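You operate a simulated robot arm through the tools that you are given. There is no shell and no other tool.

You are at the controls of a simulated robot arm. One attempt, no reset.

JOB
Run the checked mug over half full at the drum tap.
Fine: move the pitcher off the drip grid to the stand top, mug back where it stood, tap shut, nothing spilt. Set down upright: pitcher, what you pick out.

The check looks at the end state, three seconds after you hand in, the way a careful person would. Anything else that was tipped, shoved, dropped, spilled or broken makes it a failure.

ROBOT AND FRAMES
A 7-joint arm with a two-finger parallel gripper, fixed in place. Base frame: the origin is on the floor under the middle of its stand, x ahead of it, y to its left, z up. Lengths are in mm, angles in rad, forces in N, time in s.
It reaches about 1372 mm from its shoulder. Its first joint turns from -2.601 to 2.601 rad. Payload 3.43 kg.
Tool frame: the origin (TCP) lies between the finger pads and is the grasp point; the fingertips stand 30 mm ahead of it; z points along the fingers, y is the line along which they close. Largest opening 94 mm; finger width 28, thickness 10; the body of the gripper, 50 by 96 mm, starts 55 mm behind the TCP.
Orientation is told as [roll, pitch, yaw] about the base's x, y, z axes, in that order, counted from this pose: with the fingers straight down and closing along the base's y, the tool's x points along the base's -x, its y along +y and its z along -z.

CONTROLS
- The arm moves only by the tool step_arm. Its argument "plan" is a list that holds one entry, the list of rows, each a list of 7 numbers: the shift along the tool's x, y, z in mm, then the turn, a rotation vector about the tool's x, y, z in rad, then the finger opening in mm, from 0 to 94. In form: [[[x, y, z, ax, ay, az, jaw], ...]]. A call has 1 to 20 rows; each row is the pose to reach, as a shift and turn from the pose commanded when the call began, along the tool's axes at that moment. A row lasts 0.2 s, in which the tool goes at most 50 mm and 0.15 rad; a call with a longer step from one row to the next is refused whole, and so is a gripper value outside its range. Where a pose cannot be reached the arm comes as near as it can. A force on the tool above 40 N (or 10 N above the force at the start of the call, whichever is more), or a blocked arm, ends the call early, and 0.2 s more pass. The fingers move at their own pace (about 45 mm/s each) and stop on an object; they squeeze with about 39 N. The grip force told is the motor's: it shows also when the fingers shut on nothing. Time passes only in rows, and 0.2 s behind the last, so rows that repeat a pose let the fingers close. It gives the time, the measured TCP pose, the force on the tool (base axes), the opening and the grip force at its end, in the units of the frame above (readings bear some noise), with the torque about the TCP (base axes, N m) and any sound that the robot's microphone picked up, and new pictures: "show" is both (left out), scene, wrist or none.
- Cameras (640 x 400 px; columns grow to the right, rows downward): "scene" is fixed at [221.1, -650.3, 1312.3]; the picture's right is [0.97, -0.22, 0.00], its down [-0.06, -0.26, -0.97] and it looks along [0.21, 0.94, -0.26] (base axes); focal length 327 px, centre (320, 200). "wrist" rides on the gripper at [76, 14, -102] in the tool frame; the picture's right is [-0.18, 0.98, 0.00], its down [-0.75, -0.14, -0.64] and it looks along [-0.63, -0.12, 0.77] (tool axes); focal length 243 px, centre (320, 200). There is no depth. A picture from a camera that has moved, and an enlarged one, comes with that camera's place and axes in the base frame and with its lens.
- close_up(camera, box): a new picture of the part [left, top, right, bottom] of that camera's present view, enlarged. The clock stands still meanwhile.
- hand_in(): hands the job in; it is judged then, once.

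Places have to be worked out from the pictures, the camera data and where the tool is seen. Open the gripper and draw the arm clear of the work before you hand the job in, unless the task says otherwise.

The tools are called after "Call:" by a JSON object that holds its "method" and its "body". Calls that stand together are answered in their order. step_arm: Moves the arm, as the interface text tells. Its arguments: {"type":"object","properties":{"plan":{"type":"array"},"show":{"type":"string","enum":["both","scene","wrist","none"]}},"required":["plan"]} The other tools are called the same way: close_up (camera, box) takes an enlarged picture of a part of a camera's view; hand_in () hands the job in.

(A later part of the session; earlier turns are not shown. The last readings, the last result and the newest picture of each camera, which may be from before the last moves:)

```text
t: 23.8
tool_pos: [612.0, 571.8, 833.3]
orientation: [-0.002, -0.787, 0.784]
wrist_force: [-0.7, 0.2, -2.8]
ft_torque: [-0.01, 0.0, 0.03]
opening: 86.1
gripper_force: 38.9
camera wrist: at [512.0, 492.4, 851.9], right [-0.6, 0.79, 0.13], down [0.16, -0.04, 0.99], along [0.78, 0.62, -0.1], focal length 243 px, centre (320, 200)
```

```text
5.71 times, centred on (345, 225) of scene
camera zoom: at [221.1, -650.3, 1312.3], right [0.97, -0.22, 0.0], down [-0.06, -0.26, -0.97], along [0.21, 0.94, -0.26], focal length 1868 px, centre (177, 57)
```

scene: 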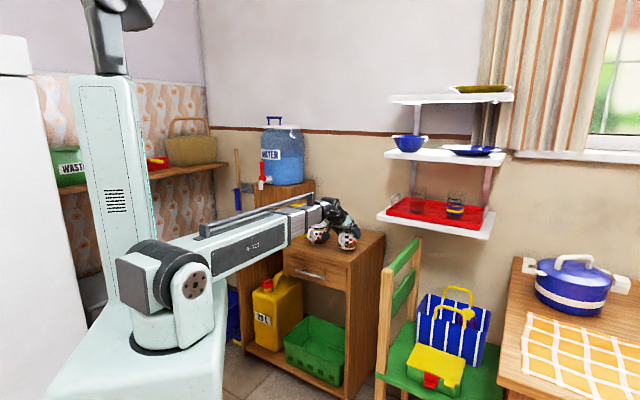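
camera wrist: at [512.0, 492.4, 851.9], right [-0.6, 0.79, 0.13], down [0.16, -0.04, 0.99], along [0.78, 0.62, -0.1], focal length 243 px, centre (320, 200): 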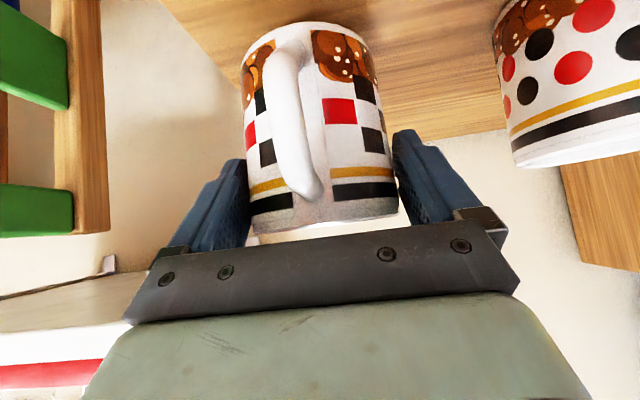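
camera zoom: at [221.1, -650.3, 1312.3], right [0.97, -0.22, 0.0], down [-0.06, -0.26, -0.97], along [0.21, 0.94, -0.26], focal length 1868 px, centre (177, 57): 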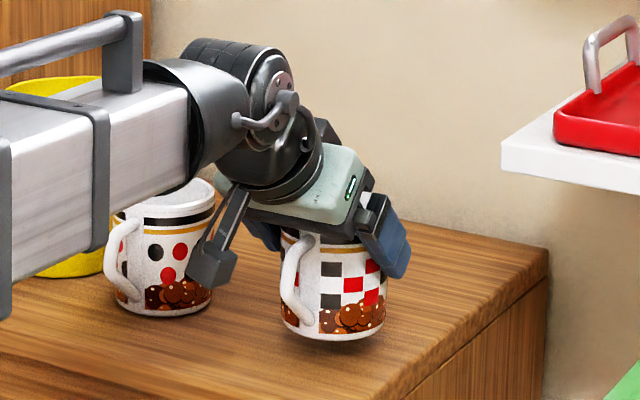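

The mug is level and weighs about 0.28 kg. I raise it another 80 mm and pull it back in front of the stand.

Call:
{"method": "step_arm", "body": {"plan": [[[-10, 0, -10, 0, 0, 0, 60], [-24, 0, -24, 0, 0, 0, 60], [-38, 0, -38, 0, 0, 0, 60], [-50, 0, -50, 0, 0, 0, 60], [-50, 0, -63, 0, 0, 0, 60], [-38, 0, -75, 0, 0, 0, 60], [-20, 0, -93, 0, 0, 0, 60], [-2, 0, -111, 0, 0, 0, 60], [16, 0, -129, 0, 0, 0, 60], [32, 0, -145, 0, 0, 0, 60], [40.3, 0, -153.5, 0, 0, 0, 60], [40.3, 0, -153.5, 0, 0, 0, 60]]], "show": "both"}}

```text
t: 26.4
tool_pos: [514.4, 474.7, 912.3]
orientation: [-0.001, -0.786, 0.786]
wrist_force: [0.4, -0.6, -1.9]
ft_torque: [0.0, 0.01, 0.01]
opening: 86.1
gripper_force: 39.3
camera wrist: at [414.2, 395.7, 931.8], right [-0.6, 0.79, 0.13], down [0.16, -0.04, 0.99], along [0.78, 0.62, -0.1], focal length 243 px, centre (320, 200)
```

scene: 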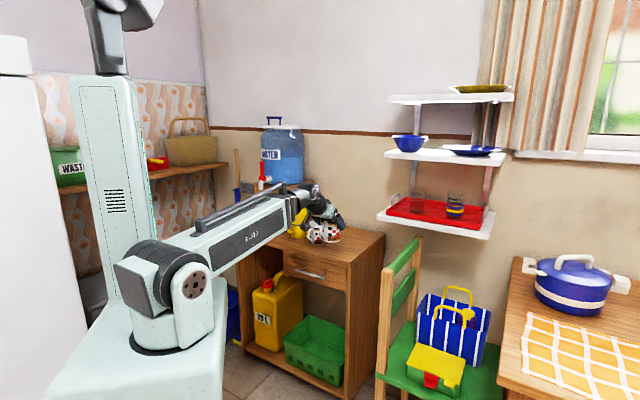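
wrist: 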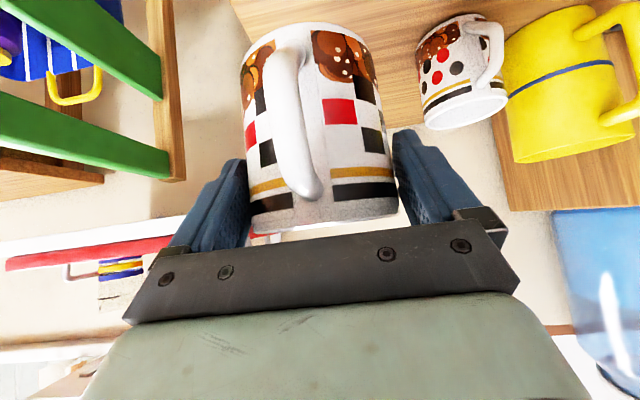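

Clear of everything. I travel left 460 mm in front of the stand to stand before the tap.

Call:
{"method": "step_arm", "body": {"plan": [[[0, 10, 0, 0, 0, 0, 60], [0, 30, 0, 0, 0, 0, 60], [0, 60, 0, 0, 0, 0, 60], [0, 95, 0, 0, 0, 0, 60], [0, 130, 0, 0, 0, 0, 60], [0, 165, 0, 0, 0, 0, 60], [0, 200, 0, 0, 0, 0, 60], [0, 235, 0, 0, 0, 0, 60], [0, 270, 0, 0, 0, 0, 60], [0, 305, 0, 0, 0, 0, 60], [0, 340, 0, 0, 0, 0, 60], [0, 375, 0, 0, 0, 0, 60], [0, 410, 0, 0, 0, 0, 60], [0, 438, 0, 0, 0, 0, 60], [0, 454, 0, 0, 0, 0, 60], [0, 460, 0, 0, 0, 0, 60], [0, 460, 0, 0, 0, 0, 60]]], "show": "both"}}

Call:
{"method": "close_up", "body": {"camera": "scene", "box": [200, 150, 340, 260]}}

```text
t: 30.0
tool_pos: [186.9, 799.9, 913.0]
orientation: [0.001, -0.784, 0.784]
wrist_force: [0.2, -0.7, -2.5]
ft_torque: [0.0, 0.0, 0.0]
opening: 81.9
gripper_force: 38.2
camera wrist: at [86.4, 720.5, 932.0], right [-0.6, 0.79, 0.13], down [0.16, -0.04, 0.99], along [0.78, 0.62, -0.1], focal length 243 px, centre (320, 200)
```

scene: 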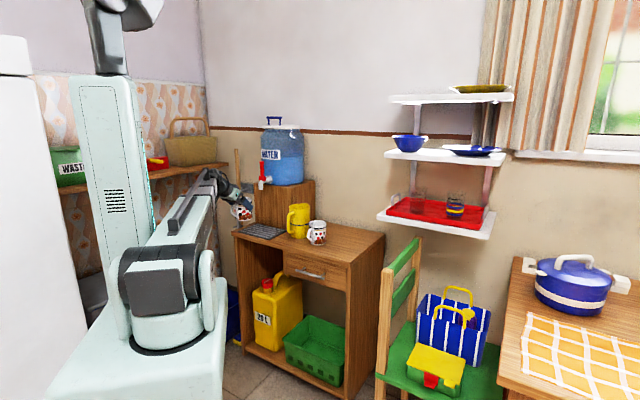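
wrist: 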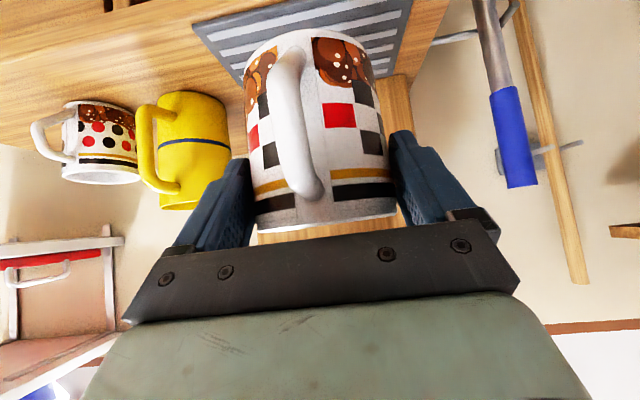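

```text
3.64 times, centred on (270, 205) of scene
camera zoom: at [221.1, -650.3, 1312.3], right [0.97, -0.22, 0.0], down [-0.06, -0.26, -0.97], along [0.21, 0.94, -0.26], focal length 1189 px, centre (502, 182)
```

zoom: 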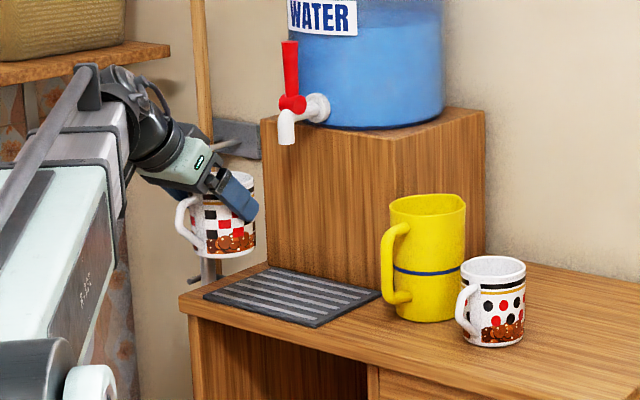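

The finger opening dropped from 86 to 82 mm during the travel, so the mug may have settled in the grip. I zoom in to check its attitude.

Call:
{"method": "close_up", "body": {"camera": "wrist", "box": [180, 60, 460, 260]}}

Call:
{"method": "close_up", "body": {"camera": "scene", "box": [220, 175, 280, 235]}}

```text
2.00 times, centred on (320, 160) of wrist
camera zoom: at [86.4, 720.5, 932.0], right [-0.6, 0.79, 0.13], down [0.16, -0.04, 0.99], along [0.78, 0.62, -0.1], focal length 485 px, centre (320, 280)
```

zoom: 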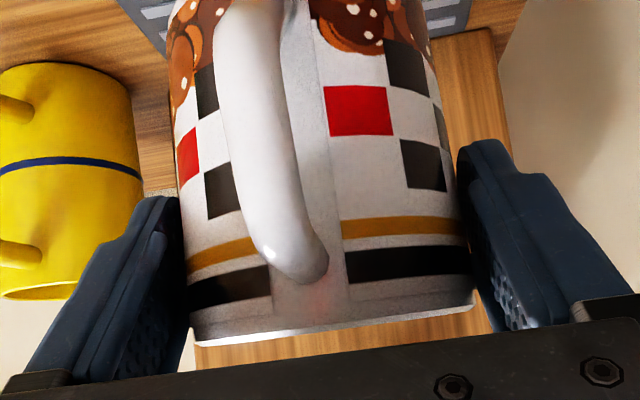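

```text
6.67 times, centred on (250, 205) of scene
camera zoom: at [221.1, -650.3, 1312.3], right [0.97, -0.22, 0.0], down [-0.06, -0.26, -0.97], along [0.21, 0.94, -0.26], focal length 2179 px, centre (787, 167)
```

zoom: 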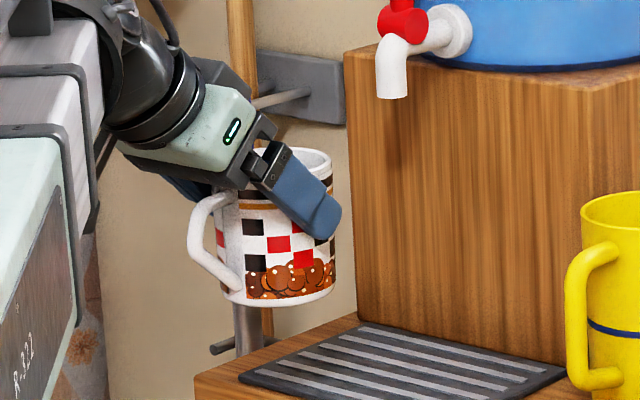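

The mug is still level; it only seated about 5 mm deeper between the pads (axis now roughly 10 mm ahead of the TCP). I lower it 75 mm in front of the stand and then move it in under the spout, still 20 mm above the grid.

Call:
{"method": "step_arm", "body": {"plan": [[[4, 0, 4, 0, 0, 0, 60], [14, 0, 14, 0, 0, 0, 60], [27, 0, 27, 0, 0, 0, 60], [40, 0, 40, 0, 0, 0, 60], [50, 0, 50, 0, 0, 0, 60], [53, 0, 53, 0, 0, 0, 60], [49, 0, 57, 0, 0, 0, 60], [40, 0, 66, 0, 0, 0, 60], [28, 0, 78, 0, 0, 0, 60], [15, 0, 91, 0, 0, 0, 60], [2, 0, 104, 0, 0, 0, 60], [-10, 0, 116, 0, 0, 0, 60], [-20, 0, 126, 0, 0, 0, 60], [-24, 0, 130, 0, 0, 0, 60], [-24, 0, 130, 0, 0, 0, 60]]], "show": "both"}}

Call:
{"method": "close_up", "body": {"camera": "scene", "box": [220, 150, 310, 240]}}

Call:
{"method": "close_up", "body": {"camera": "wrist", "box": [180, 60, 460, 260]}}

```text
t: 33.2
tool_pos: [265.6, 877.4, 839.6]
orientation: [-0.001, -0.786, 0.785]
wrist_force: [0.8, -0.6, -1.7]
ft_torque: [-0.01, 0.0, -0.02]
opening: 82.1
gripper_force: 38.7
camera wrist: at [166.4, 798.6, 857.8], right [-0.6, 0.79, 0.13], down [0.16, -0.04, 0.99], along [0.78, 0.62, -0.1], focal length 243 px, centre (320, 200)
```

scene: 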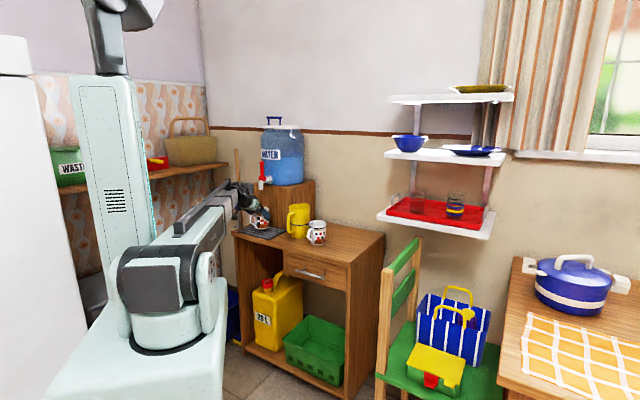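
wrist: 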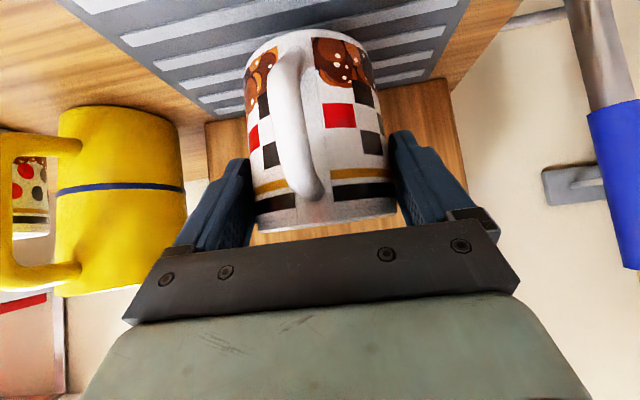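

```text
4.44 times, centred on (265, 195) of scene
camera zoom: at [221.1, -650.3, 1312.3], right [0.97, -0.22, 0.0], down [-0.06, -0.26, -0.97], along [0.21, 0.94, -0.26], focal length 1453 px, centre (564, 222)
```

zoom: 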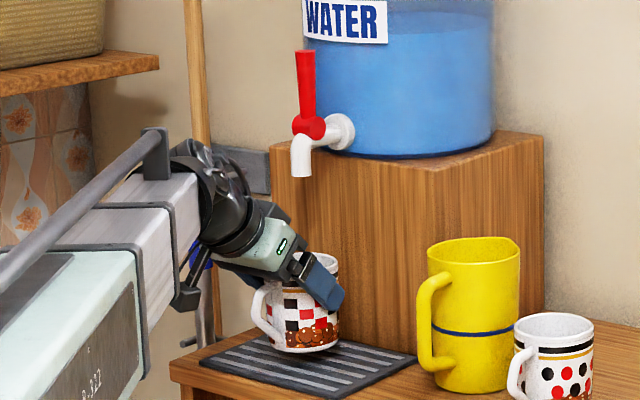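

```text
2.00 times, centred on (320, 160) of wrist
camera zoom: at [166.4, 798.6, 857.8], right [-0.6, 0.79, 0.13], down [0.16, -0.04, 0.99], along [0.78, 0.62, -0.1], focal length 485 px, centre (320, 280)
```

zoom: 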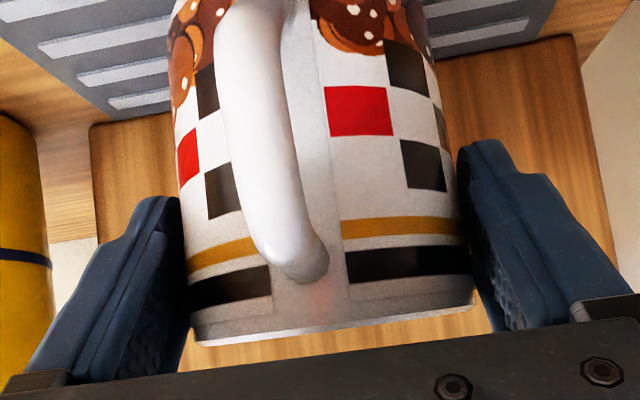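

The mug is level and about 9 mm short of the spout line. I move in that last bit and lower 15 mm, then feel for the grid.

Call:
{"method": "step_arm", "body": {"plan": [[[-3.4, 0, 3.4, 0, 0, 0, 60], [-6.7, 0, 6.7, 0, 0, 0, 60], [-3.9, 0, 9.5, 0, 0, 0, 60], [-1, 0, 12.4, 0, 0, 0, 60], [1.8, 0, 15.2, 0, 0, 0, 60], [3.9, 0, 17.3, 0, 0, 0, 60], [3.9, 0, 17.3, 0, 0, 0, 60]]], "show": "none"}}

Call:
{"method": "close_up", "body": {"camera": "scene", "box": [240, 160, 300, 240]}}

```text
t: 34.8
tool_pos: [270.8, 884.0, 823.9]
orientation: [0.0, -0.786, 0.785]
wrist_force: [-0.4, -0.4, -3.0]
ft_torque: [0.01, 0.02, -0.03]
opening: 82.1
gripper_force: 38.9
```

```text
5.00 times, centred on (270, 200) of scene
camera zoom: at [221.1, -650.3, 1312.3], right [0.97, -0.22, 0.0], down [-0.06, -0.26, -0.97], along [0.21, 0.94, -0.26], focal length 1634 px, centre (570, 200)
```

zoom: 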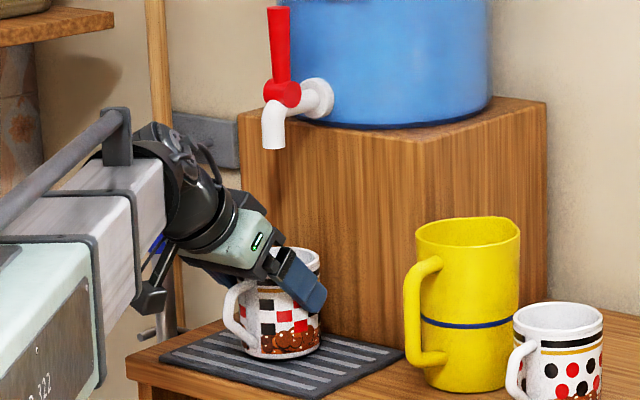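

About 5 mm to go; I lower in 1 mm steps.

Call:
{"method": "step_arm", "body": {"plan": [[[0.7, 0, 0.7, 0, 0, 0, 60], [1.4, 0, 1.4, 0, 0, 0, 60], [2.1, 0, 2.1, 0, 0, 0, 60], [2.8, 0, 2.8, 0, 0, 0, 60], [3.5, 0, 3.5, 0, 0, 0, 60], [3.5, 0, 3.5, 0, 0, 0, 60]]], "show": "none"}}

Call:
{"method": "close_up", "body": {"camera": "scene", "box": [240, 190, 290, 240]}}

```text
t: 36.2
tool_pos: [272.0, 884.6, 819.7]
orientation: [0.004, -0.789, 0.784]
wrist_force: [-5.3, -1.3, 14.2]
ft_torque: [0.6, 0.1, 0.17]
opening: 81.8
gripper_force: 38.8
```

```text
8.00 times, centred on (265, 215) of scene
camera zoom: at [221.1, -650.3, 1312.3], right [0.97, -0.22, 0.0], down [-0.06, -0.26, -0.97], along [0.21, 0.94, -0.26], focal length 2615 px, centre (760, 80)
```

zoom: 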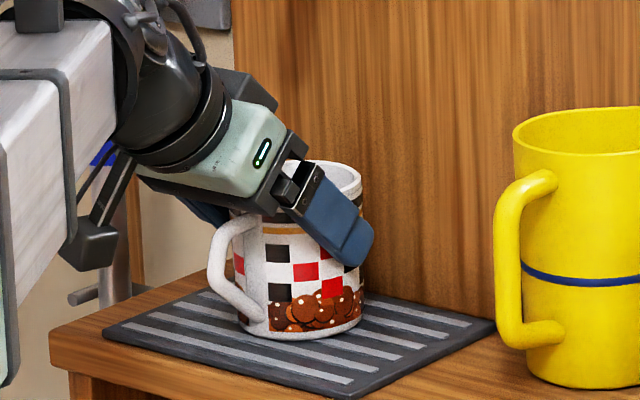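

Firm contact (+14 N), mug on the grid. I ease up about 1 mm to unload, then open the fingers gently.

Call:
{"method": "step_arm", "body": {"plan": [[[-0.6, 0, -0.6, 0, 0, 0, 60], [-0.6, 0, -0.6, 0, 0, 0, 80], [-0.6, 0, -0.6, 0, 0, 0, 84], [-0.6, 0, -0.6, 0, 0, 0, 88], [-0.6, 0, -0.6, 0, 0, 0, 92], [-0.6, 0, -0.6, 0, 0, 0, 94], [-0.6, 0, -0.6, 0, 0, 0, 94]]], "show": "wrist"}}

Call:
{"method": "close_up", "body": {"camera": "scene", "box": [240, 190, 290, 240]}}

Call:
{"method": "close_up", "body": {"camera": "wrist", "box": [180, 60, 460, 260]}}

```text
t: 37.8
tool_pos: [273.6, 884.8, 819.9]
orientation: [0.0, -0.785, 0.786]
wrist_force: [-0.4, -1.0, 0.2]
ft_torque: [-0.02, 0.01, 0.0]
opening: 93.9
gripper_force: 0.0
camera wrist: at [172.1, 805.3, 838.4], right [-0.6, 0.79, 0.13], down [0.16, -0.04, 0.99], along [0.78, 0.62, -0.1], focal length 243 px, centre (320, 200)
```

wrist: 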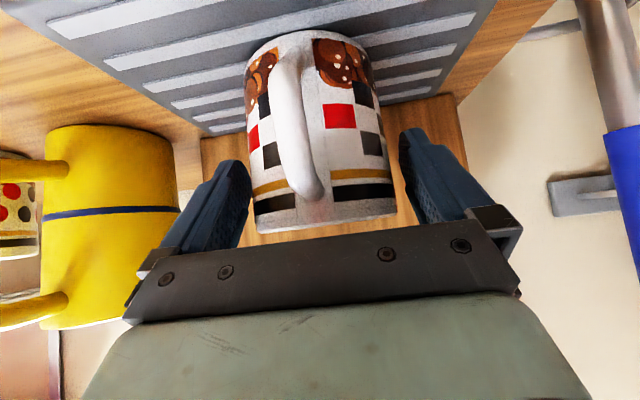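

```text
8.00 times, centred on (265, 215) of scene
camera zoom: at [221.1, -650.3, 1312.3], right [0.97, -0.22, 0.0], down [-0.06, -0.26, -0.97], along [0.21, 0.94, -0.26], focal length 2615 px, centre (760, 80)
```

zoom: 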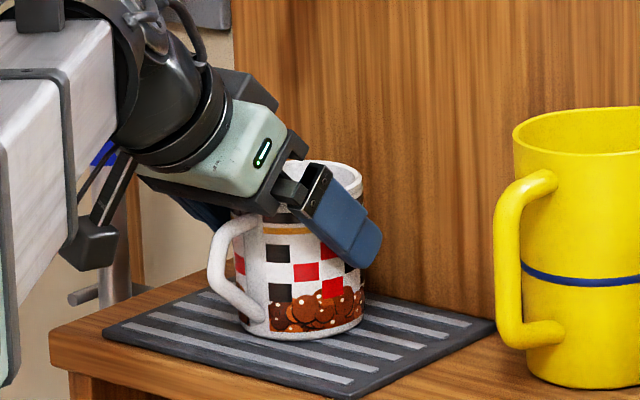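

```text
2.00 times, centred on (320, 160) of wrist
camera zoom: at [172.1, 805.3, 838.4], right [-0.6, 0.79, 0.13], down [0.16, -0.04, 0.99], along [0.78, 0.62, -0.1], focal length 485 px, centre (320, 280)
```

zoom: 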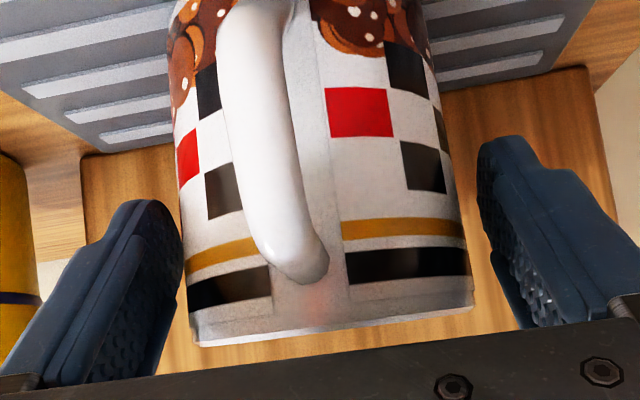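

The mug stands free on the grid under the spout. I withdraw straight along the fingers, then rise to a pose in front of and above the tap lever.

Call:
{"method": "step_arm", "body": {"plan": [[[0, 0, -10, 0, 0, 0, 94], [0, 0, -30, 0, 0, 0, 94], [0, 0, -60, 0, 0, 0, 94], [0, 0, -100, 0, 0, 0, 94], [0, 0, -140, 0, 0, 0, 80], [-26, 0, -157, 0, 0, 0, 60], [-52, 0, -174, 0, 0, 0, 60], [-79, 0, -192, 0, 0, 0, 60], [-106, 0, -210, 0, 0, 0, 60], [-133, 0, -228, 0, 0, 0, 60], [-160, 0, -246, 0, 0, 0, 60], [-187, 0, -264, 0, 0, 0, 60], [-211, 0, -280.8, 0, 0, 0, 60], [-211, 0, -280.8, 0, 0, 0, 60]]], "show": "both"}}

Call:
{"method": "close_up", "body": {"camera": "scene", "box": [220, 140, 320, 240]}}

Call:
{"method": "close_up", "body": {"camera": "wrist", "box": [220, 20, 420, 200]}}

```text
t: 40.8
tool_pos: [239.2, 848.1, 1166.6]
orientation: [0.0, -0.784, 0.785]
wrist_force: [0.3, 0.2, 0.2]
ft_torque: [0.01, 0.0, -0.02]
opening: 60.0
gripper_force: 0.2
camera wrist: at [138.4, 769.4, 1186.6], right [-0.6, 0.79, 0.13], down [0.16, -0.04, 0.99], along [0.78, 0.62, -0.1], focal length 243 px, centre (320, 200)
```

scene: 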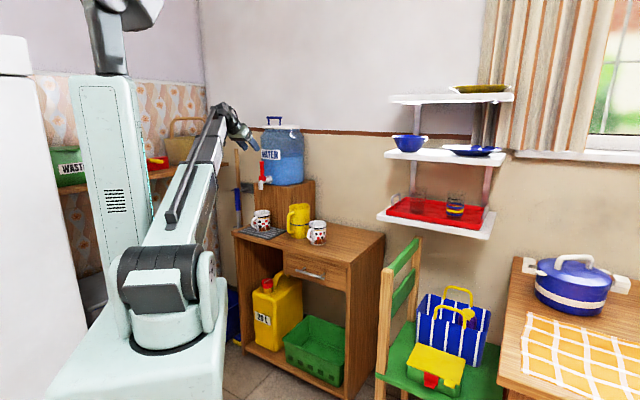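
wrist: 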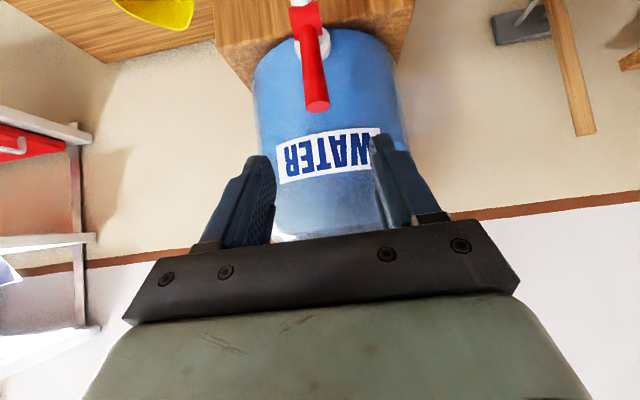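

```text
4.00 times, centred on (270, 190) of scene
camera zoom: at [221.1, -650.3, 1312.3], right [0.97, -0.22, 0.0], down [-0.06, -0.26, -0.97], along [0.21, 0.94, -0.26], focal length 1308 px, centre (520, 240)
```

zoom: 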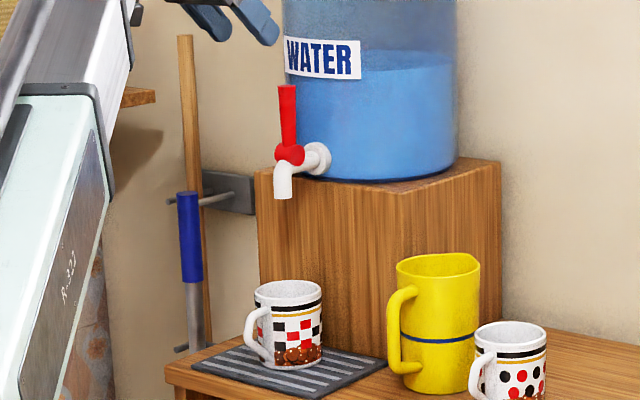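

```text
2.22 times, centred on (320, 110) of wrist
camera zoom: at [138.4, 769.4, 1186.6], right [-0.6, 0.79, 0.13], down [0.16, -0.04, 0.99], along [0.78, 0.62, -0.1], focal length 539 px, centre (320, 400)
```

zoom: 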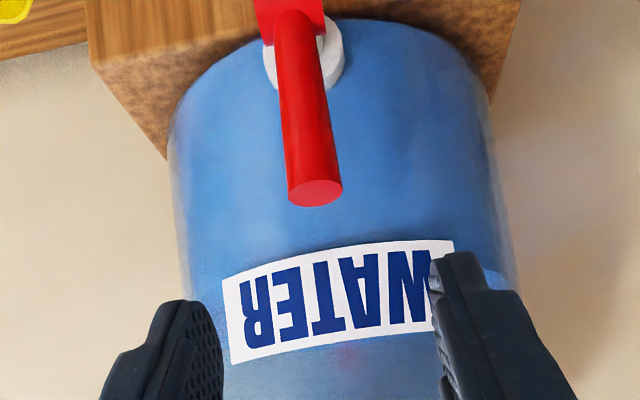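

Mug rim is right below the spout in the scene view. Lever top is at about [291, 900, 1087]; I bring the open fingers around it.

Call:
{"method": "step_arm", "body": {"plan": [[[5.4, 0, 24, 0, 0, 0, 60], [10.9, 0, 48, 0, 0, 0, 60], [16.3, 0, 72, 0, 0, 0, 60], [21.8, 0, 96, 0, 0, 0, 60], [25, 0, 111, 0, 0, 0, 60], [27.2, 0, 120.8, 0, 0, 0, 60], [27.2, 0, 120.8, 0, 0, 0, 60]]], "show": "both"}}

Call:
{"method": "close_up", "body": {"camera": "scene", "box": [230, 130, 310, 210]}}

Call:
{"method": "close_up", "body": {"camera": "wrist", "box": [220, 60, 420, 240]}}

```text
t: 42.4
tool_pos: [283.7, 895.6, 1063.4]
orientation: [-0.001, -0.786, 0.787]
wrist_force: [-0.4, -0.7, -0.3]
ft_torque: [0.0, 0.03, -0.03]
opening: 59.8
gripper_force: 0.0
camera wrist: at [183.7, 817.0, 1082.2], right [-0.6, 0.79, 0.13], down [0.16, -0.04, 0.99], along [0.78, 0.62, -0.1], focal length 243 px, centre (320, 200)
```

scene: 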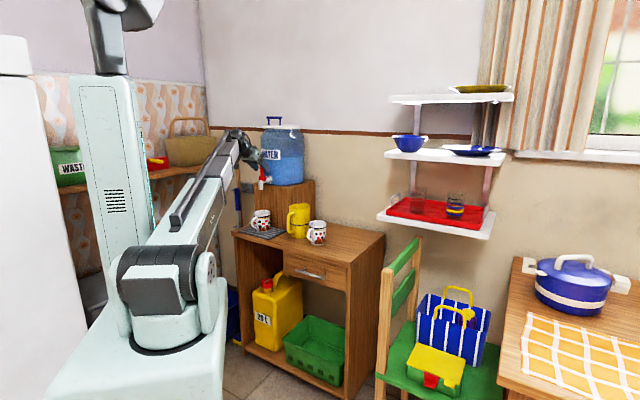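
wrist: 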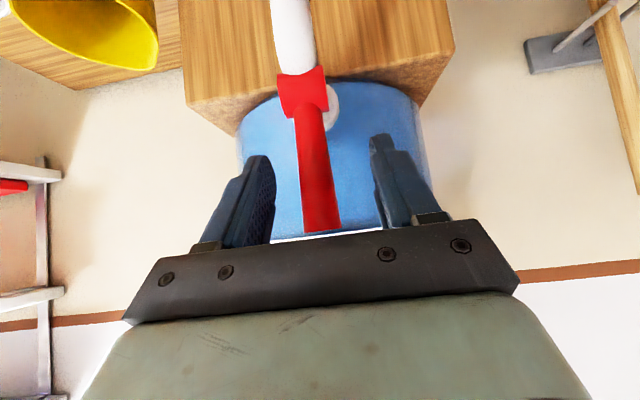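

```text
5.00 times, centred on (270, 170) of scene
camera zoom: at [221.1, -650.3, 1312.3], right [0.97, -0.22, 0.0], down [-0.06, -0.26, -0.97], along [0.21, 0.94, -0.26], focal length 1634 px, centre (570, 350)
```

zoom: 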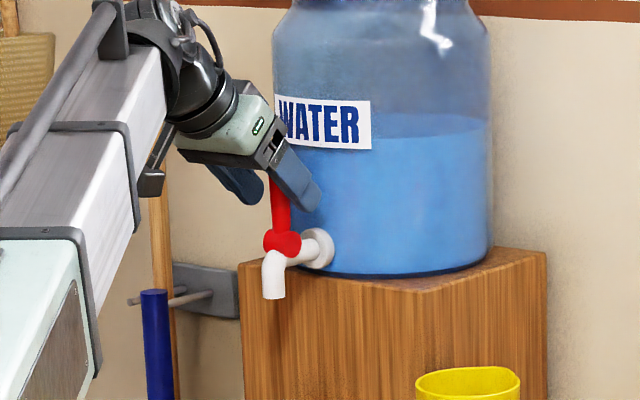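

```text
2.22 times, centred on (320, 150) of wrist
camera zoom: at [183.7, 817.0, 1082.2], right [-0.6, 0.79, 0.13], down [0.16, -0.04, 0.99], along [0.78, 0.62, -0.1], focal length 539 px, centre (320, 311)
```

zoom: 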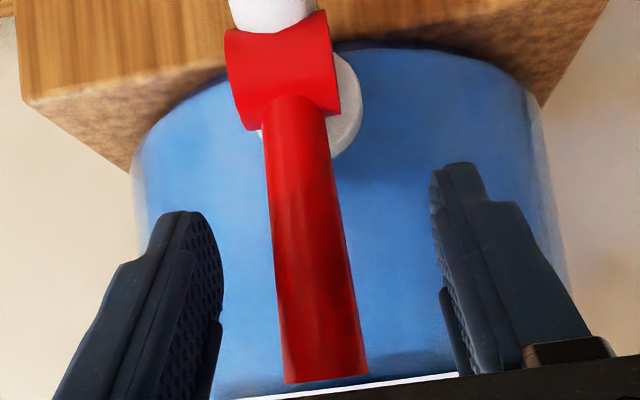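

The lever stands between the fingers about 2.5 mm off centre; I correct that and close gently on it without moving it.

Call:
{"method": "step_arm", "body": {"plan": [[[0, -2.4, 0, 0, 0, 0, 60], [0, -2.4, 0, 0, 0, 0, 60], [0, -2.4, 0, 0, 0, 0, 40], [0, -2.4, 0, 0, 0, 0, 30], [0, -2.4, 0, 0, 0, 0, 20], [0, -2.4, 0, 0, 0, 0, 10], [0, -2.4, 0, 0, 0, 0, 10]]], "show": "wrist"}}

Call:
{"method": "close_up", "body": {"camera": "scene", "box": [240, 150, 300, 230]}}

```text
t: 44.0
tool_pos: [286.0, 893.2, 1061.8]
orientation: [-0.001, -0.785, 0.784]
wrist_force: [1.9, -2.9, -0.7]
ft_torque: [0.01, 0.04, -0.05]
opening: 22.0
gripper_force: 44.6
camera wrist: at [185.4, 814.8, 1081.4], right [-0.6, 0.79, 0.13], down [0.16, -0.04, 0.99], along [0.78, 0.61, -0.1], focal length 243 px, centre (320, 200)
```

wrist: 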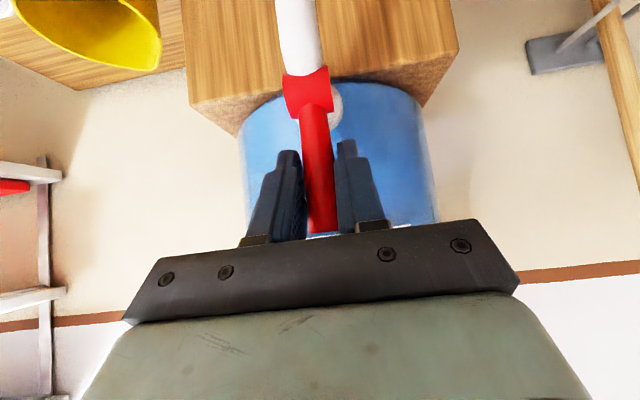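

```text
5.00 times, centred on (270, 190) of scene
camera zoom: at [221.1, -650.3, 1312.3], right [0.97, -0.22, 0.0], down [-0.06, -0.26, -0.97], along [0.21, 0.94, -0.26], focal length 1634 px, centre (570, 250)
```

zoom: 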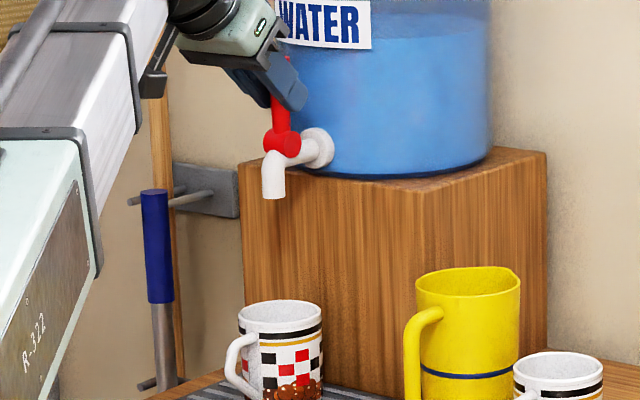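

The lever is held (22 mm). I draw it forward about its hub in small steps to 0.3 rad, turning the tool with it, and look and listen for water.

Call:
{"method": "step_arm", "body": {"plan": [[[4.7, 0, -3.2, 0, -0.1, 0, 10], [9.8, 0, -6, 0, -0.2, 0, 10], [15.1, 0, -8.2, 0, -0.3, 0, 10]]], "show": "scene"}}

Call:
{"method": "close_up", "body": {"camera": "scene", "box": [240, 150, 300, 230]}}

```text
t: 44.8
tool_pos: [274.0, 882.2, 1056.6]
orientation: [0.001, -1.088, 0.786]
wrist_force: [-0.5, -2.9, -2.1]
ft_torque: [-0.17, 0.08, 0.07]
opening: 21.8
gripper_force: 45.1
```

scene: 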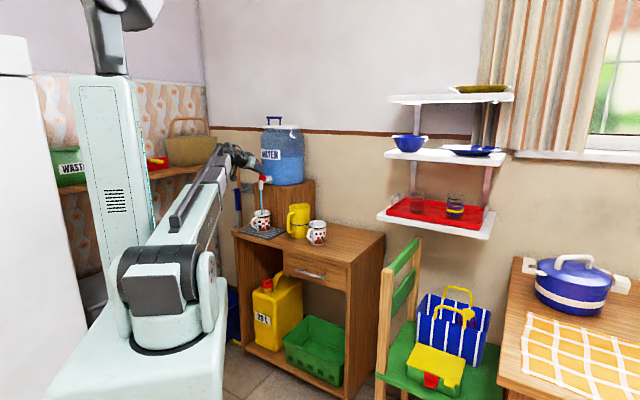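

```text
5.00 times, centred on (270, 190) of scene
camera zoom: at [221.1, -650.3, 1312.3], right [0.97, -0.22, 0.0], down [-0.06, -0.26, -0.97], along [0.21, 0.94, -0.26], focal length 1634 px, centre (570, 250)
```

zoom: 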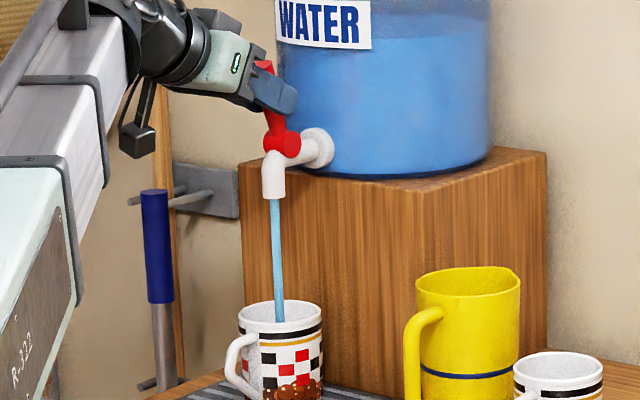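

Water runs straight into the mug. I hold the lever here briefly and watch the mug closely.

Call:
{"method": "step_arm", "body": {"plan": [[[0, 0, 0, 0, 0, 0, 10]]], "show": "none"}}

Call:
{"method": "close_up", "body": {"camera": "scene", "box": [248, 200, 278, 235]}}

```text
t: 45.2
tool_pos: [273.4, 882.7, 1057.5]
orientation: [0.0, -1.086, 0.786]
wrist_force: [-0.2, -4.9, -2.8]
ft_torque: [-0.1, 0.16, 0.01]
opening: 22.0
gripper_force: 44.7
```

```text
11.43 times, centred on (263, 218) of scene
camera zoom: at [221.1, -650.3, 1312.3], right [0.97, -0.22, 0.0], down [-0.06, -0.26, -0.97], along [0.21, 0.94, -0.26], focal length 3736 px, centre (971, 0)
```

zoom: 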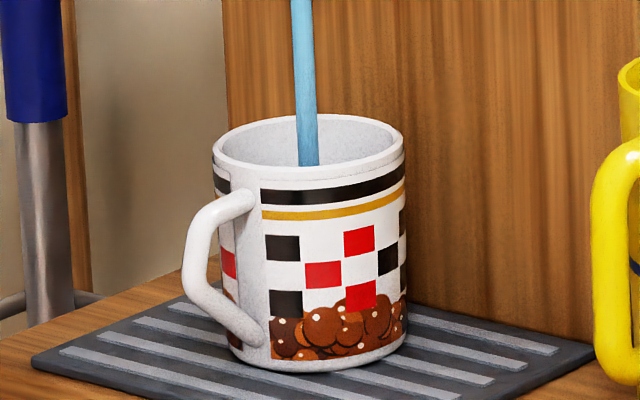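

The stream falls well inside the rim. I hold 0.6 s more and then swing the lever back upright in the same call, to measure the flow.

Call:
{"method": "step_arm", "body": {"plan": [[[0, 0, 0, 0, 0, 0, 10], [0, 0, 0, 0, 0, 0, 10], [0, 0, 0, 0, 0, 0, 10], [-4.4, 0, 3.7, 0, 0.1, 0, 10], [-8.4, 0, 7.8, 0, 0.2, 0, 10], [-12, 0, 12.3, 0, 0.3, 0, 10], [-12, 0, 12.3, 0, 0.3, 0, 10]]], "show": "none"}}

Call:
{"method": "close_up", "body": {"camera": "scene", "box": [248, 200, 278, 235]}}

Call:
{"method": "close_up", "body": {"camera": "scene", "box": [240, 150, 300, 230]}}

```text
t: 46.8
tool_pos: [285.2, 893.0, 1063.7]
orientation: [-0.003, -0.782, 0.785]
wrist_force: [-4.2, -18.9, -12.6]
ft_torque: [-0.31, 0.39, -0.1]
opening: 22.2
gripper_force: 44.9
```

```text
11.43 times, centred on (263, 218) of scene
camera zoom: at [221.1, -650.3, 1312.3], right [0.97, -0.22, 0.0], down [-0.06, -0.26, -0.97], along [0.21, 0.94, -0.26], focal length 3736 px, centre (971, 0)
```

zoom: 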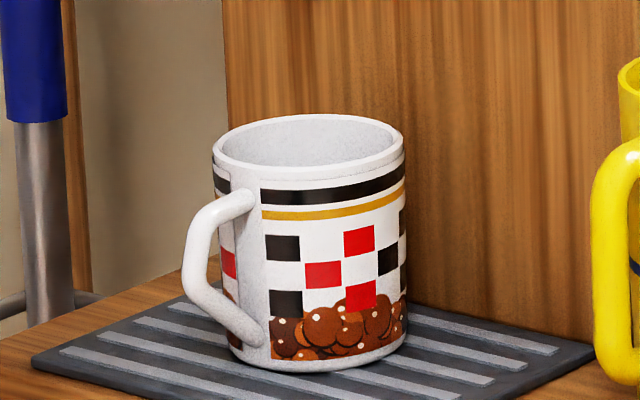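

```text
5.00 times, centred on (270, 190) of scene
camera zoom: at [221.1, -650.3, 1312.3], right [0.97, -0.22, 0.0], down [-0.06, -0.26, -0.97], along [0.21, 0.94, -0.26], focal length 1634 px, centre (570, 250)
```

zoom: 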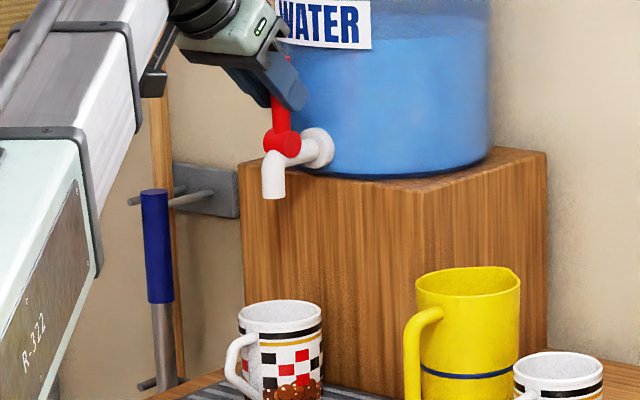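

The tap is shut and the stream has stopped. I release the lever, back off, and tilt the wrist camera down to look into the mug.

Call:
{"method": "step_arm", "body": {"plan": [[[0, 0, 0, 0, 0, 0, 30], [0, 0, 0, 0, 0, 0, 50], [0, 0, 0, 0, 0, 0, 60], [0, 0, -20, 0, 0, 0, 60], [0, 0, -50, 0, 0, 0, 60], [0, 0, -85, 0, 0, 0, 60], [16, -3, -82, 0, 0.05, 0, 60], [34, -6, -78, 0, 0.11, 0, 60], [52, -9, -74, 0, 0.17, 0, 60], [68, -12.5, -70, 0, 0.23, 0, 60], [78.9, -12.5, -68.1, 0, 0.262, 0, 60], [78.9, -12.5, -68.1, 0, 0.262, 0, 60]]], "show": "both"}}

Call:
{"method": "close_up", "body": {"camera": "wrist", "box": [240, 0, 400, 140]}}

```text
t: 49.4
tool_pos: [221.9, 810.4, 1054.5]
orientation: [0.0, -0.523, 0.784]
wrist_force: [0.0, -0.4, 0.1]
ft_torque: [0.03, 0.02, 0.01]
opening: 59.7
gripper_force: 0.0
camera wrist: at [128.3, 738.5, 1105.7], right [-0.58, 0.81, 0.09], down [0.33, 0.14, 0.93], along [0.74, 0.57, -0.35], focal length 243 px, centre (320, 200)
```

scene: 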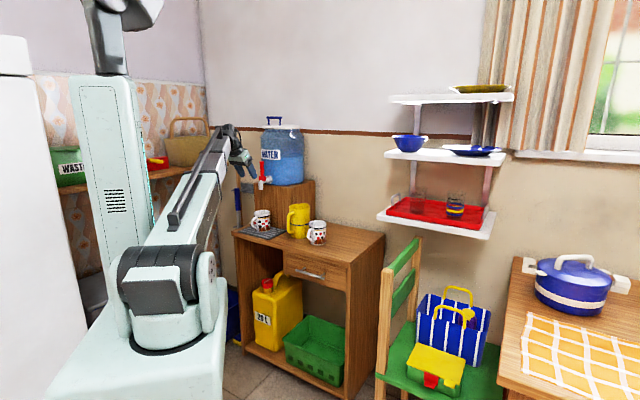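
wrist: 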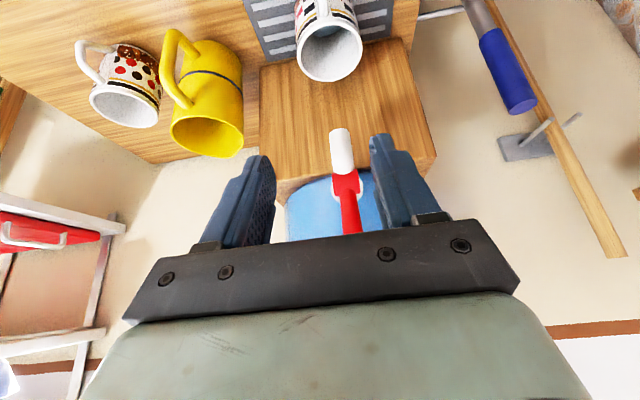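

```text
2.86 times, centred on (320, 70) of wrist
camera zoom: at [128.3, 738.5, 1105.7], right [-0.58, 0.81, 0.09], down [0.33, 0.14, 0.93], along [0.74, 0.57, -0.35], focal length 693 px, centre (320, 571)
```

zoom: 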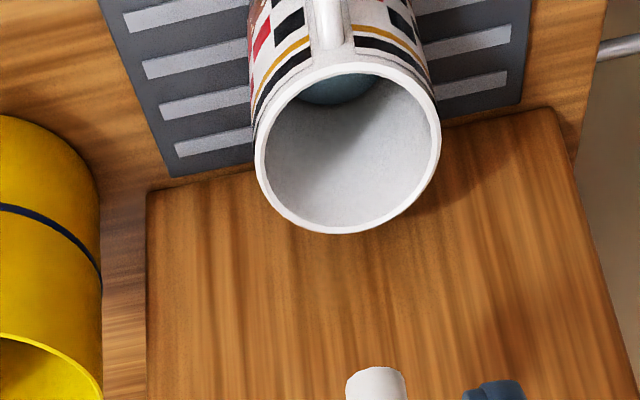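

Looking in, the water is only about 10 mm deep (roughly 12 %), so the flow at this lever angle is near 20 ml/s. I go back to the lever and grip it again for a longer run.

Call:
{"method": "step_arm", "body": {"plan": [[[-14, 2.5, -7.4, 0, -0.052, 0, 60], [-28, 5, -14.7, 0, -0.105, 0, 60], [-43, 7.5, -22, 0, -0.157, 0, 60], [-57, 10, -29.4, 0, -0.21, 0, 60], [-71.8, 12.5, -36.8, 0, -0.262, 0, 60], [-78, 12.5, -13.5, 0, -0.262, 0, 60], [-84, 12.5, 9, 0, -0.262, 0, 60], [-90, 12.5, 31, 0, -0.262, 0, 60], [-93.8, 12.5, 45.3, 0, -0.262, 0, 60], [-93.8, 12.5, 45.3, 0, -0.262, 0, 60], [-93.8, 12.5, 45.3, 0, -0.262, 0, 40], [-93.8, 12.5, 45.3, 0, -0.262, 0, 25], [-93.8, 12.5, 45.3, 0, -0.262, 0, 10], [-93.8, 12.5, 45.3, 0, -0.262, 0, 10], [-93.8, 12.5, 45.3, 0, -0.262, 0, 10]]], "show": "both"}}

Call:
{"method": "close_up", "body": {"camera": "scene", "box": [240, 150, 300, 230]}}

```text
t: 52.6
tool_pos: [283.6, 892.7, 1062.3]
orientation: [0.001, -0.785, 0.787]
wrist_force: [-13.0, 14.7, 0.3]
ft_torque: [-0.04, -0.06, 0.22]
opening: 21.5
gripper_force: 45.5
camera wrist: at [184.7, 813.5, 1080.1], right [-0.6, 0.79, 0.13], down [0.16, -0.04, 0.99], along [0.78, 0.62, -0.1], focal length 243 px, centre (320, 200)
```

scene: 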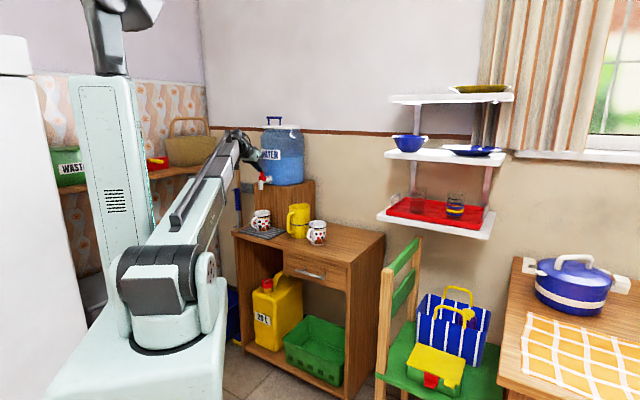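
wrist: 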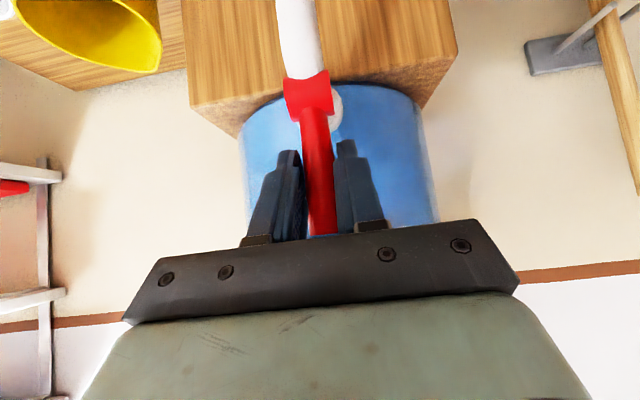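

```text
5.00 times, centred on (270, 190) of scene
camera zoom: at [221.1, -650.3, 1312.3], right [0.97, -0.22, 0.0], down [-0.06, -0.26, -0.97], along [0.21, 0.94, -0.26], focal length 1634 px, centre (570, 250)
```

zoom: 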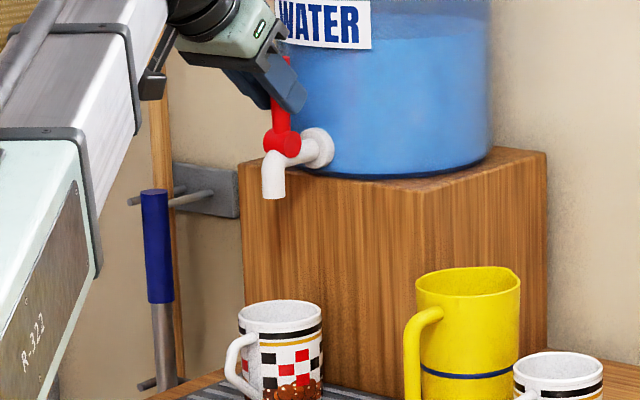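

The lever is held again, with a small sideways load that I relieve by 1.5 mm. I open to the same angle and hold for about 3 s.

Call:
{"method": "step_arm", "body": {"plan": [[[4.7, 1.5, -3.2, 0, -0.1, 0, 10], [9.8, 1.5, -6, 0, -0.2, 0, 10], [15.1, 1.5, -8.2, 0, -0.3, 0, 10], [15.1, 1.5, -8.2, 0, -0.3, 0, 10], [15.1, 1.5, -8.2, 0, -0.3, 0, 10], [15.1, 1.5, -8.2, 0, -0.3, 0, 10], [15.1, 1.5, -8.2, 0, -0.3, 0, 10], [15.1, 1.5, -8.2, 0, -0.3, 0, 10], [15.1, 1.5, -8.2, 0, -0.3, 0, 10], [15.1, 1.5, -8.2, 0, -0.3, 0, 10], [15.1, 1.5, -8.2, 0, -0.3, 0, 10], [15.1, 1.5, -8.2, 0, -0.3, 0, 10], [15.1, 1.5, -8.2, 0, -0.3, 0, 10], [15.1, 1.5, -8.2, 0, -0.3, 0, 10], [15.1, 1.5, -8.2, 0, -0.3, 0, 10], [15.1, 1.5, -8.2, 0, -0.3, 0, 10]]], "show": "none"}}

Call:
{"method": "close_up", "body": {"camera": "scene", "box": [240, 150, 300, 230]}}

Call:
{"method": "close_up", "body": {"camera": "scene", "box": [248, 200, 278, 235]}}

```text
t: 56.0
tool_pos: [273.8, 882.2, 1056.7]
orientation: [-0.003, -1.085, 0.786]
wrist_force: [4.8, -8.3, -18.4]
ft_torque: [-0.39, 0.5, -0.11]
opening: 21.2
gripper_force: 44.4
```

```text
5.00 times, centred on (270, 190) of scene
camera zoom: at [221.1, -650.3, 1312.3], right [0.97, -0.22, 0.0], down [-0.06, -0.26, -0.97], along [0.21, 0.94, -0.26], focal length 1634 px, centre (570, 250)
```

zoom: 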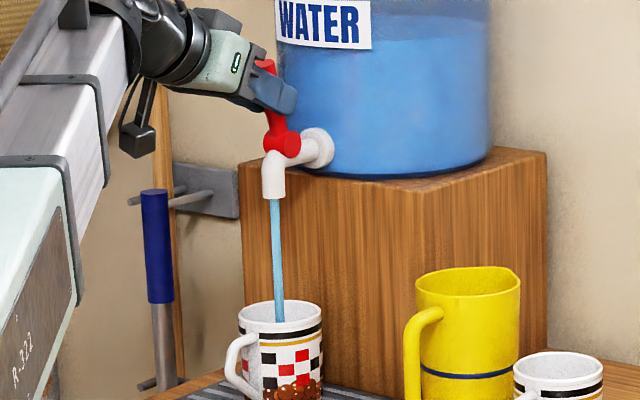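

```text
11.43 times, centred on (263, 218) of scene
camera zoom: at [221.1, -650.3, 1312.3], right [0.97, -0.22, 0.0], down [-0.06, -0.26, -0.97], along [0.21, 0.94, -0.26], focal length 3736 px, centre (971, 0)
```

zoom: 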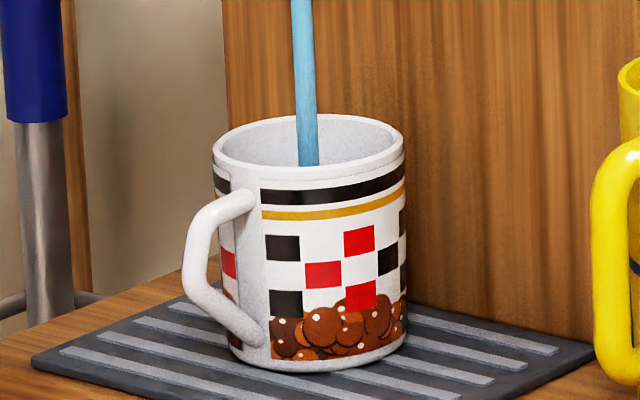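

Steady stream, level not yet visible from the scene. I hold another 2.4 s.

Call:
{"method": "step_arm", "body": {"plan": [[[0, 0, 0, 0, 0, 0, 10], [0, 0, 0, 0, 0, 0, 10], [0, 0, 0, 0, 0, 0, 10], [0, 0, 0, 0, 0, 0, 10], [0, 0, 0, 0, 0, 0, 10], [0, 0, 0, 0, 0, 0, 10], [0, 0, 0, 0, 0, 0, 10], [0, 0, 0, 0, 0, 0, 10], [0, 0, 0, 0, 0, 0, 10], [0, 0, 0, 0, 0, 0, 10], [0, 0, 0, 0, 0, 0, 10]]], "show": "none"}}

Call:
{"method": "close_up", "body": {"camera": "scene", "box": [248, 200, 278, 235]}}

```text
t: 58.4
tool_pos: [274.3, 881.8, 1058.1]
orientation: [-0.001, -1.085, 0.786]
wrist_force: [6.4, -11.2, -12.4]
ft_torque: [-0.01, 0.7, -0.04]
opening: 19.0
gripper_force: 45.5
```

```text
11.43 times, centred on (263, 218) of scene
camera zoom: at [221.1, -650.3, 1312.3], right [0.97, -0.22, 0.0], down [-0.06, -0.26, -0.97], along [0.21, 0.94, -0.26], focal length 3736 px, centre (971, 0)
```

zoom: 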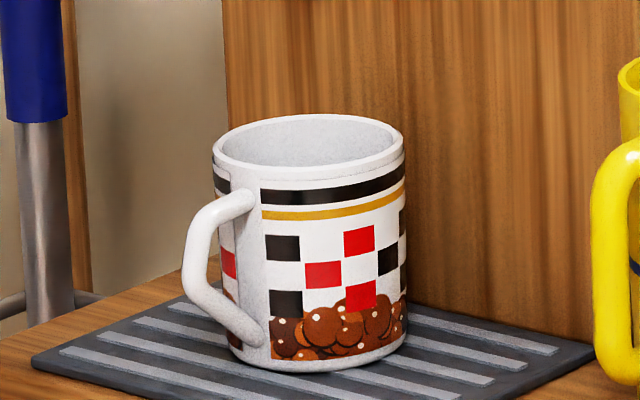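

The stream has stopped and the opening reads 19 mm, so the lever has probably slipped back within the fingers. I look at the tap.

Call:
{"method": "close_up", "body": {"camera": "scene", "box": [240, 140, 300, 200]}}

Call:
{"method": "close_up", "body": {"camera": "wrist", "box": [200, 40, 440, 260]}}

```text
6.67 times, centred on (270, 170) of scene
camera zoom: at [221.1, -650.3, 1312.3], right [0.97, -0.22, 0.0], down [-0.06, -0.26, -0.97], along [0.21, 0.94, -0.26], focal length 2179 px, centre (653, 400)
```

zoom: 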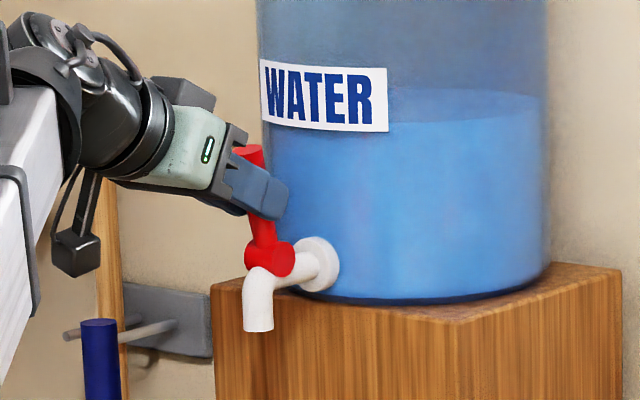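

```text
1.82 times, centred on (320, 150) of wrist
camera zoom: at [173.5, 802.9, 1038.0], right [-0.63, 0.76, 0.16], down [-0.05, -0.25, 0.97], along [0.77, 0.6, 0.2], focal length 441 px, centre (320, 291)
```

zoom: 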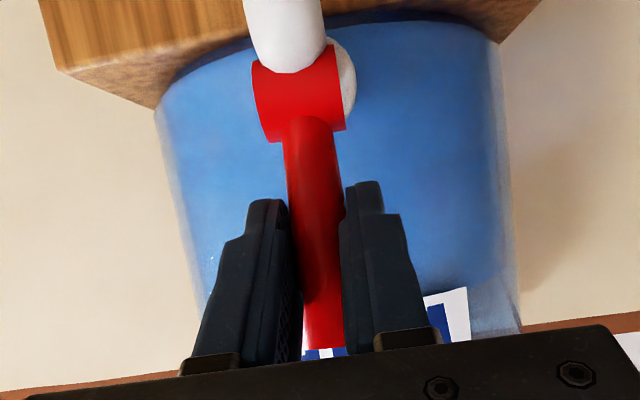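

The lever crept back upright inside the grip (it seems to be spring-loaded), shutting the flow. I open the fingers here and see where the lever settles; the mug is still under the spout.

Call:
{"method": "step_arm", "body": {"plan": [[[0, 0, 0, 0, 0, 0, 30], [0, 0, 0, 0, 0, 0, 45], [0, 0, 0, 0, 0, 0, 60], [0, 0, 0, 0, 0, 0, 60]]], "show": "none"}}

Call:
{"method": "close_up", "body": {"camera": "scene", "box": [240, 140, 300, 240]}}

Call:
{"method": "close_up", "body": {"camera": "wrist", "box": [200, 40, 440, 260]}}

```text
t: 59.4
tool_pos: [273.7, 882.2, 1057.0]
orientation: [0.001, -1.085, 0.786]
wrist_force: [0.9, -0.3, 0.0]
ft_torque: [-0.02, 0.02, -0.03]
opening: 59.9
gripper_force: 0.0
```

```text
4.00 times, centred on (270, 190) of scene
camera zoom: at [221.1, -650.3, 1312.3], right [0.97, -0.22, 0.0], down [-0.06, -0.26, -0.97], along [0.21, 0.94, -0.26], focal length 1308 px, centre (520, 240)
```

zoom: 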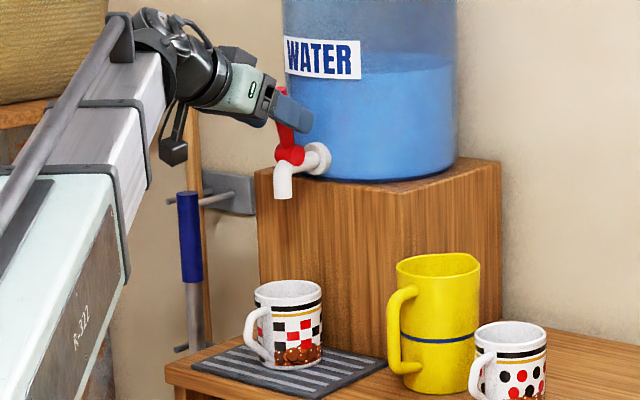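

```text
1.82 times, centred on (320, 150) of wrist
camera zoom: at [173.1, 803.4, 1037.9], right [-0.63, 0.76, 0.16], down [-0.05, -0.25, 0.97], along [0.77, 0.6, 0.2], focal length 441 px, centre (320, 291)
```

zoom: 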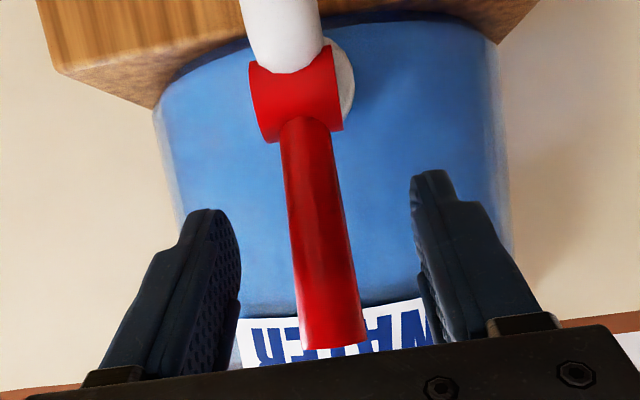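

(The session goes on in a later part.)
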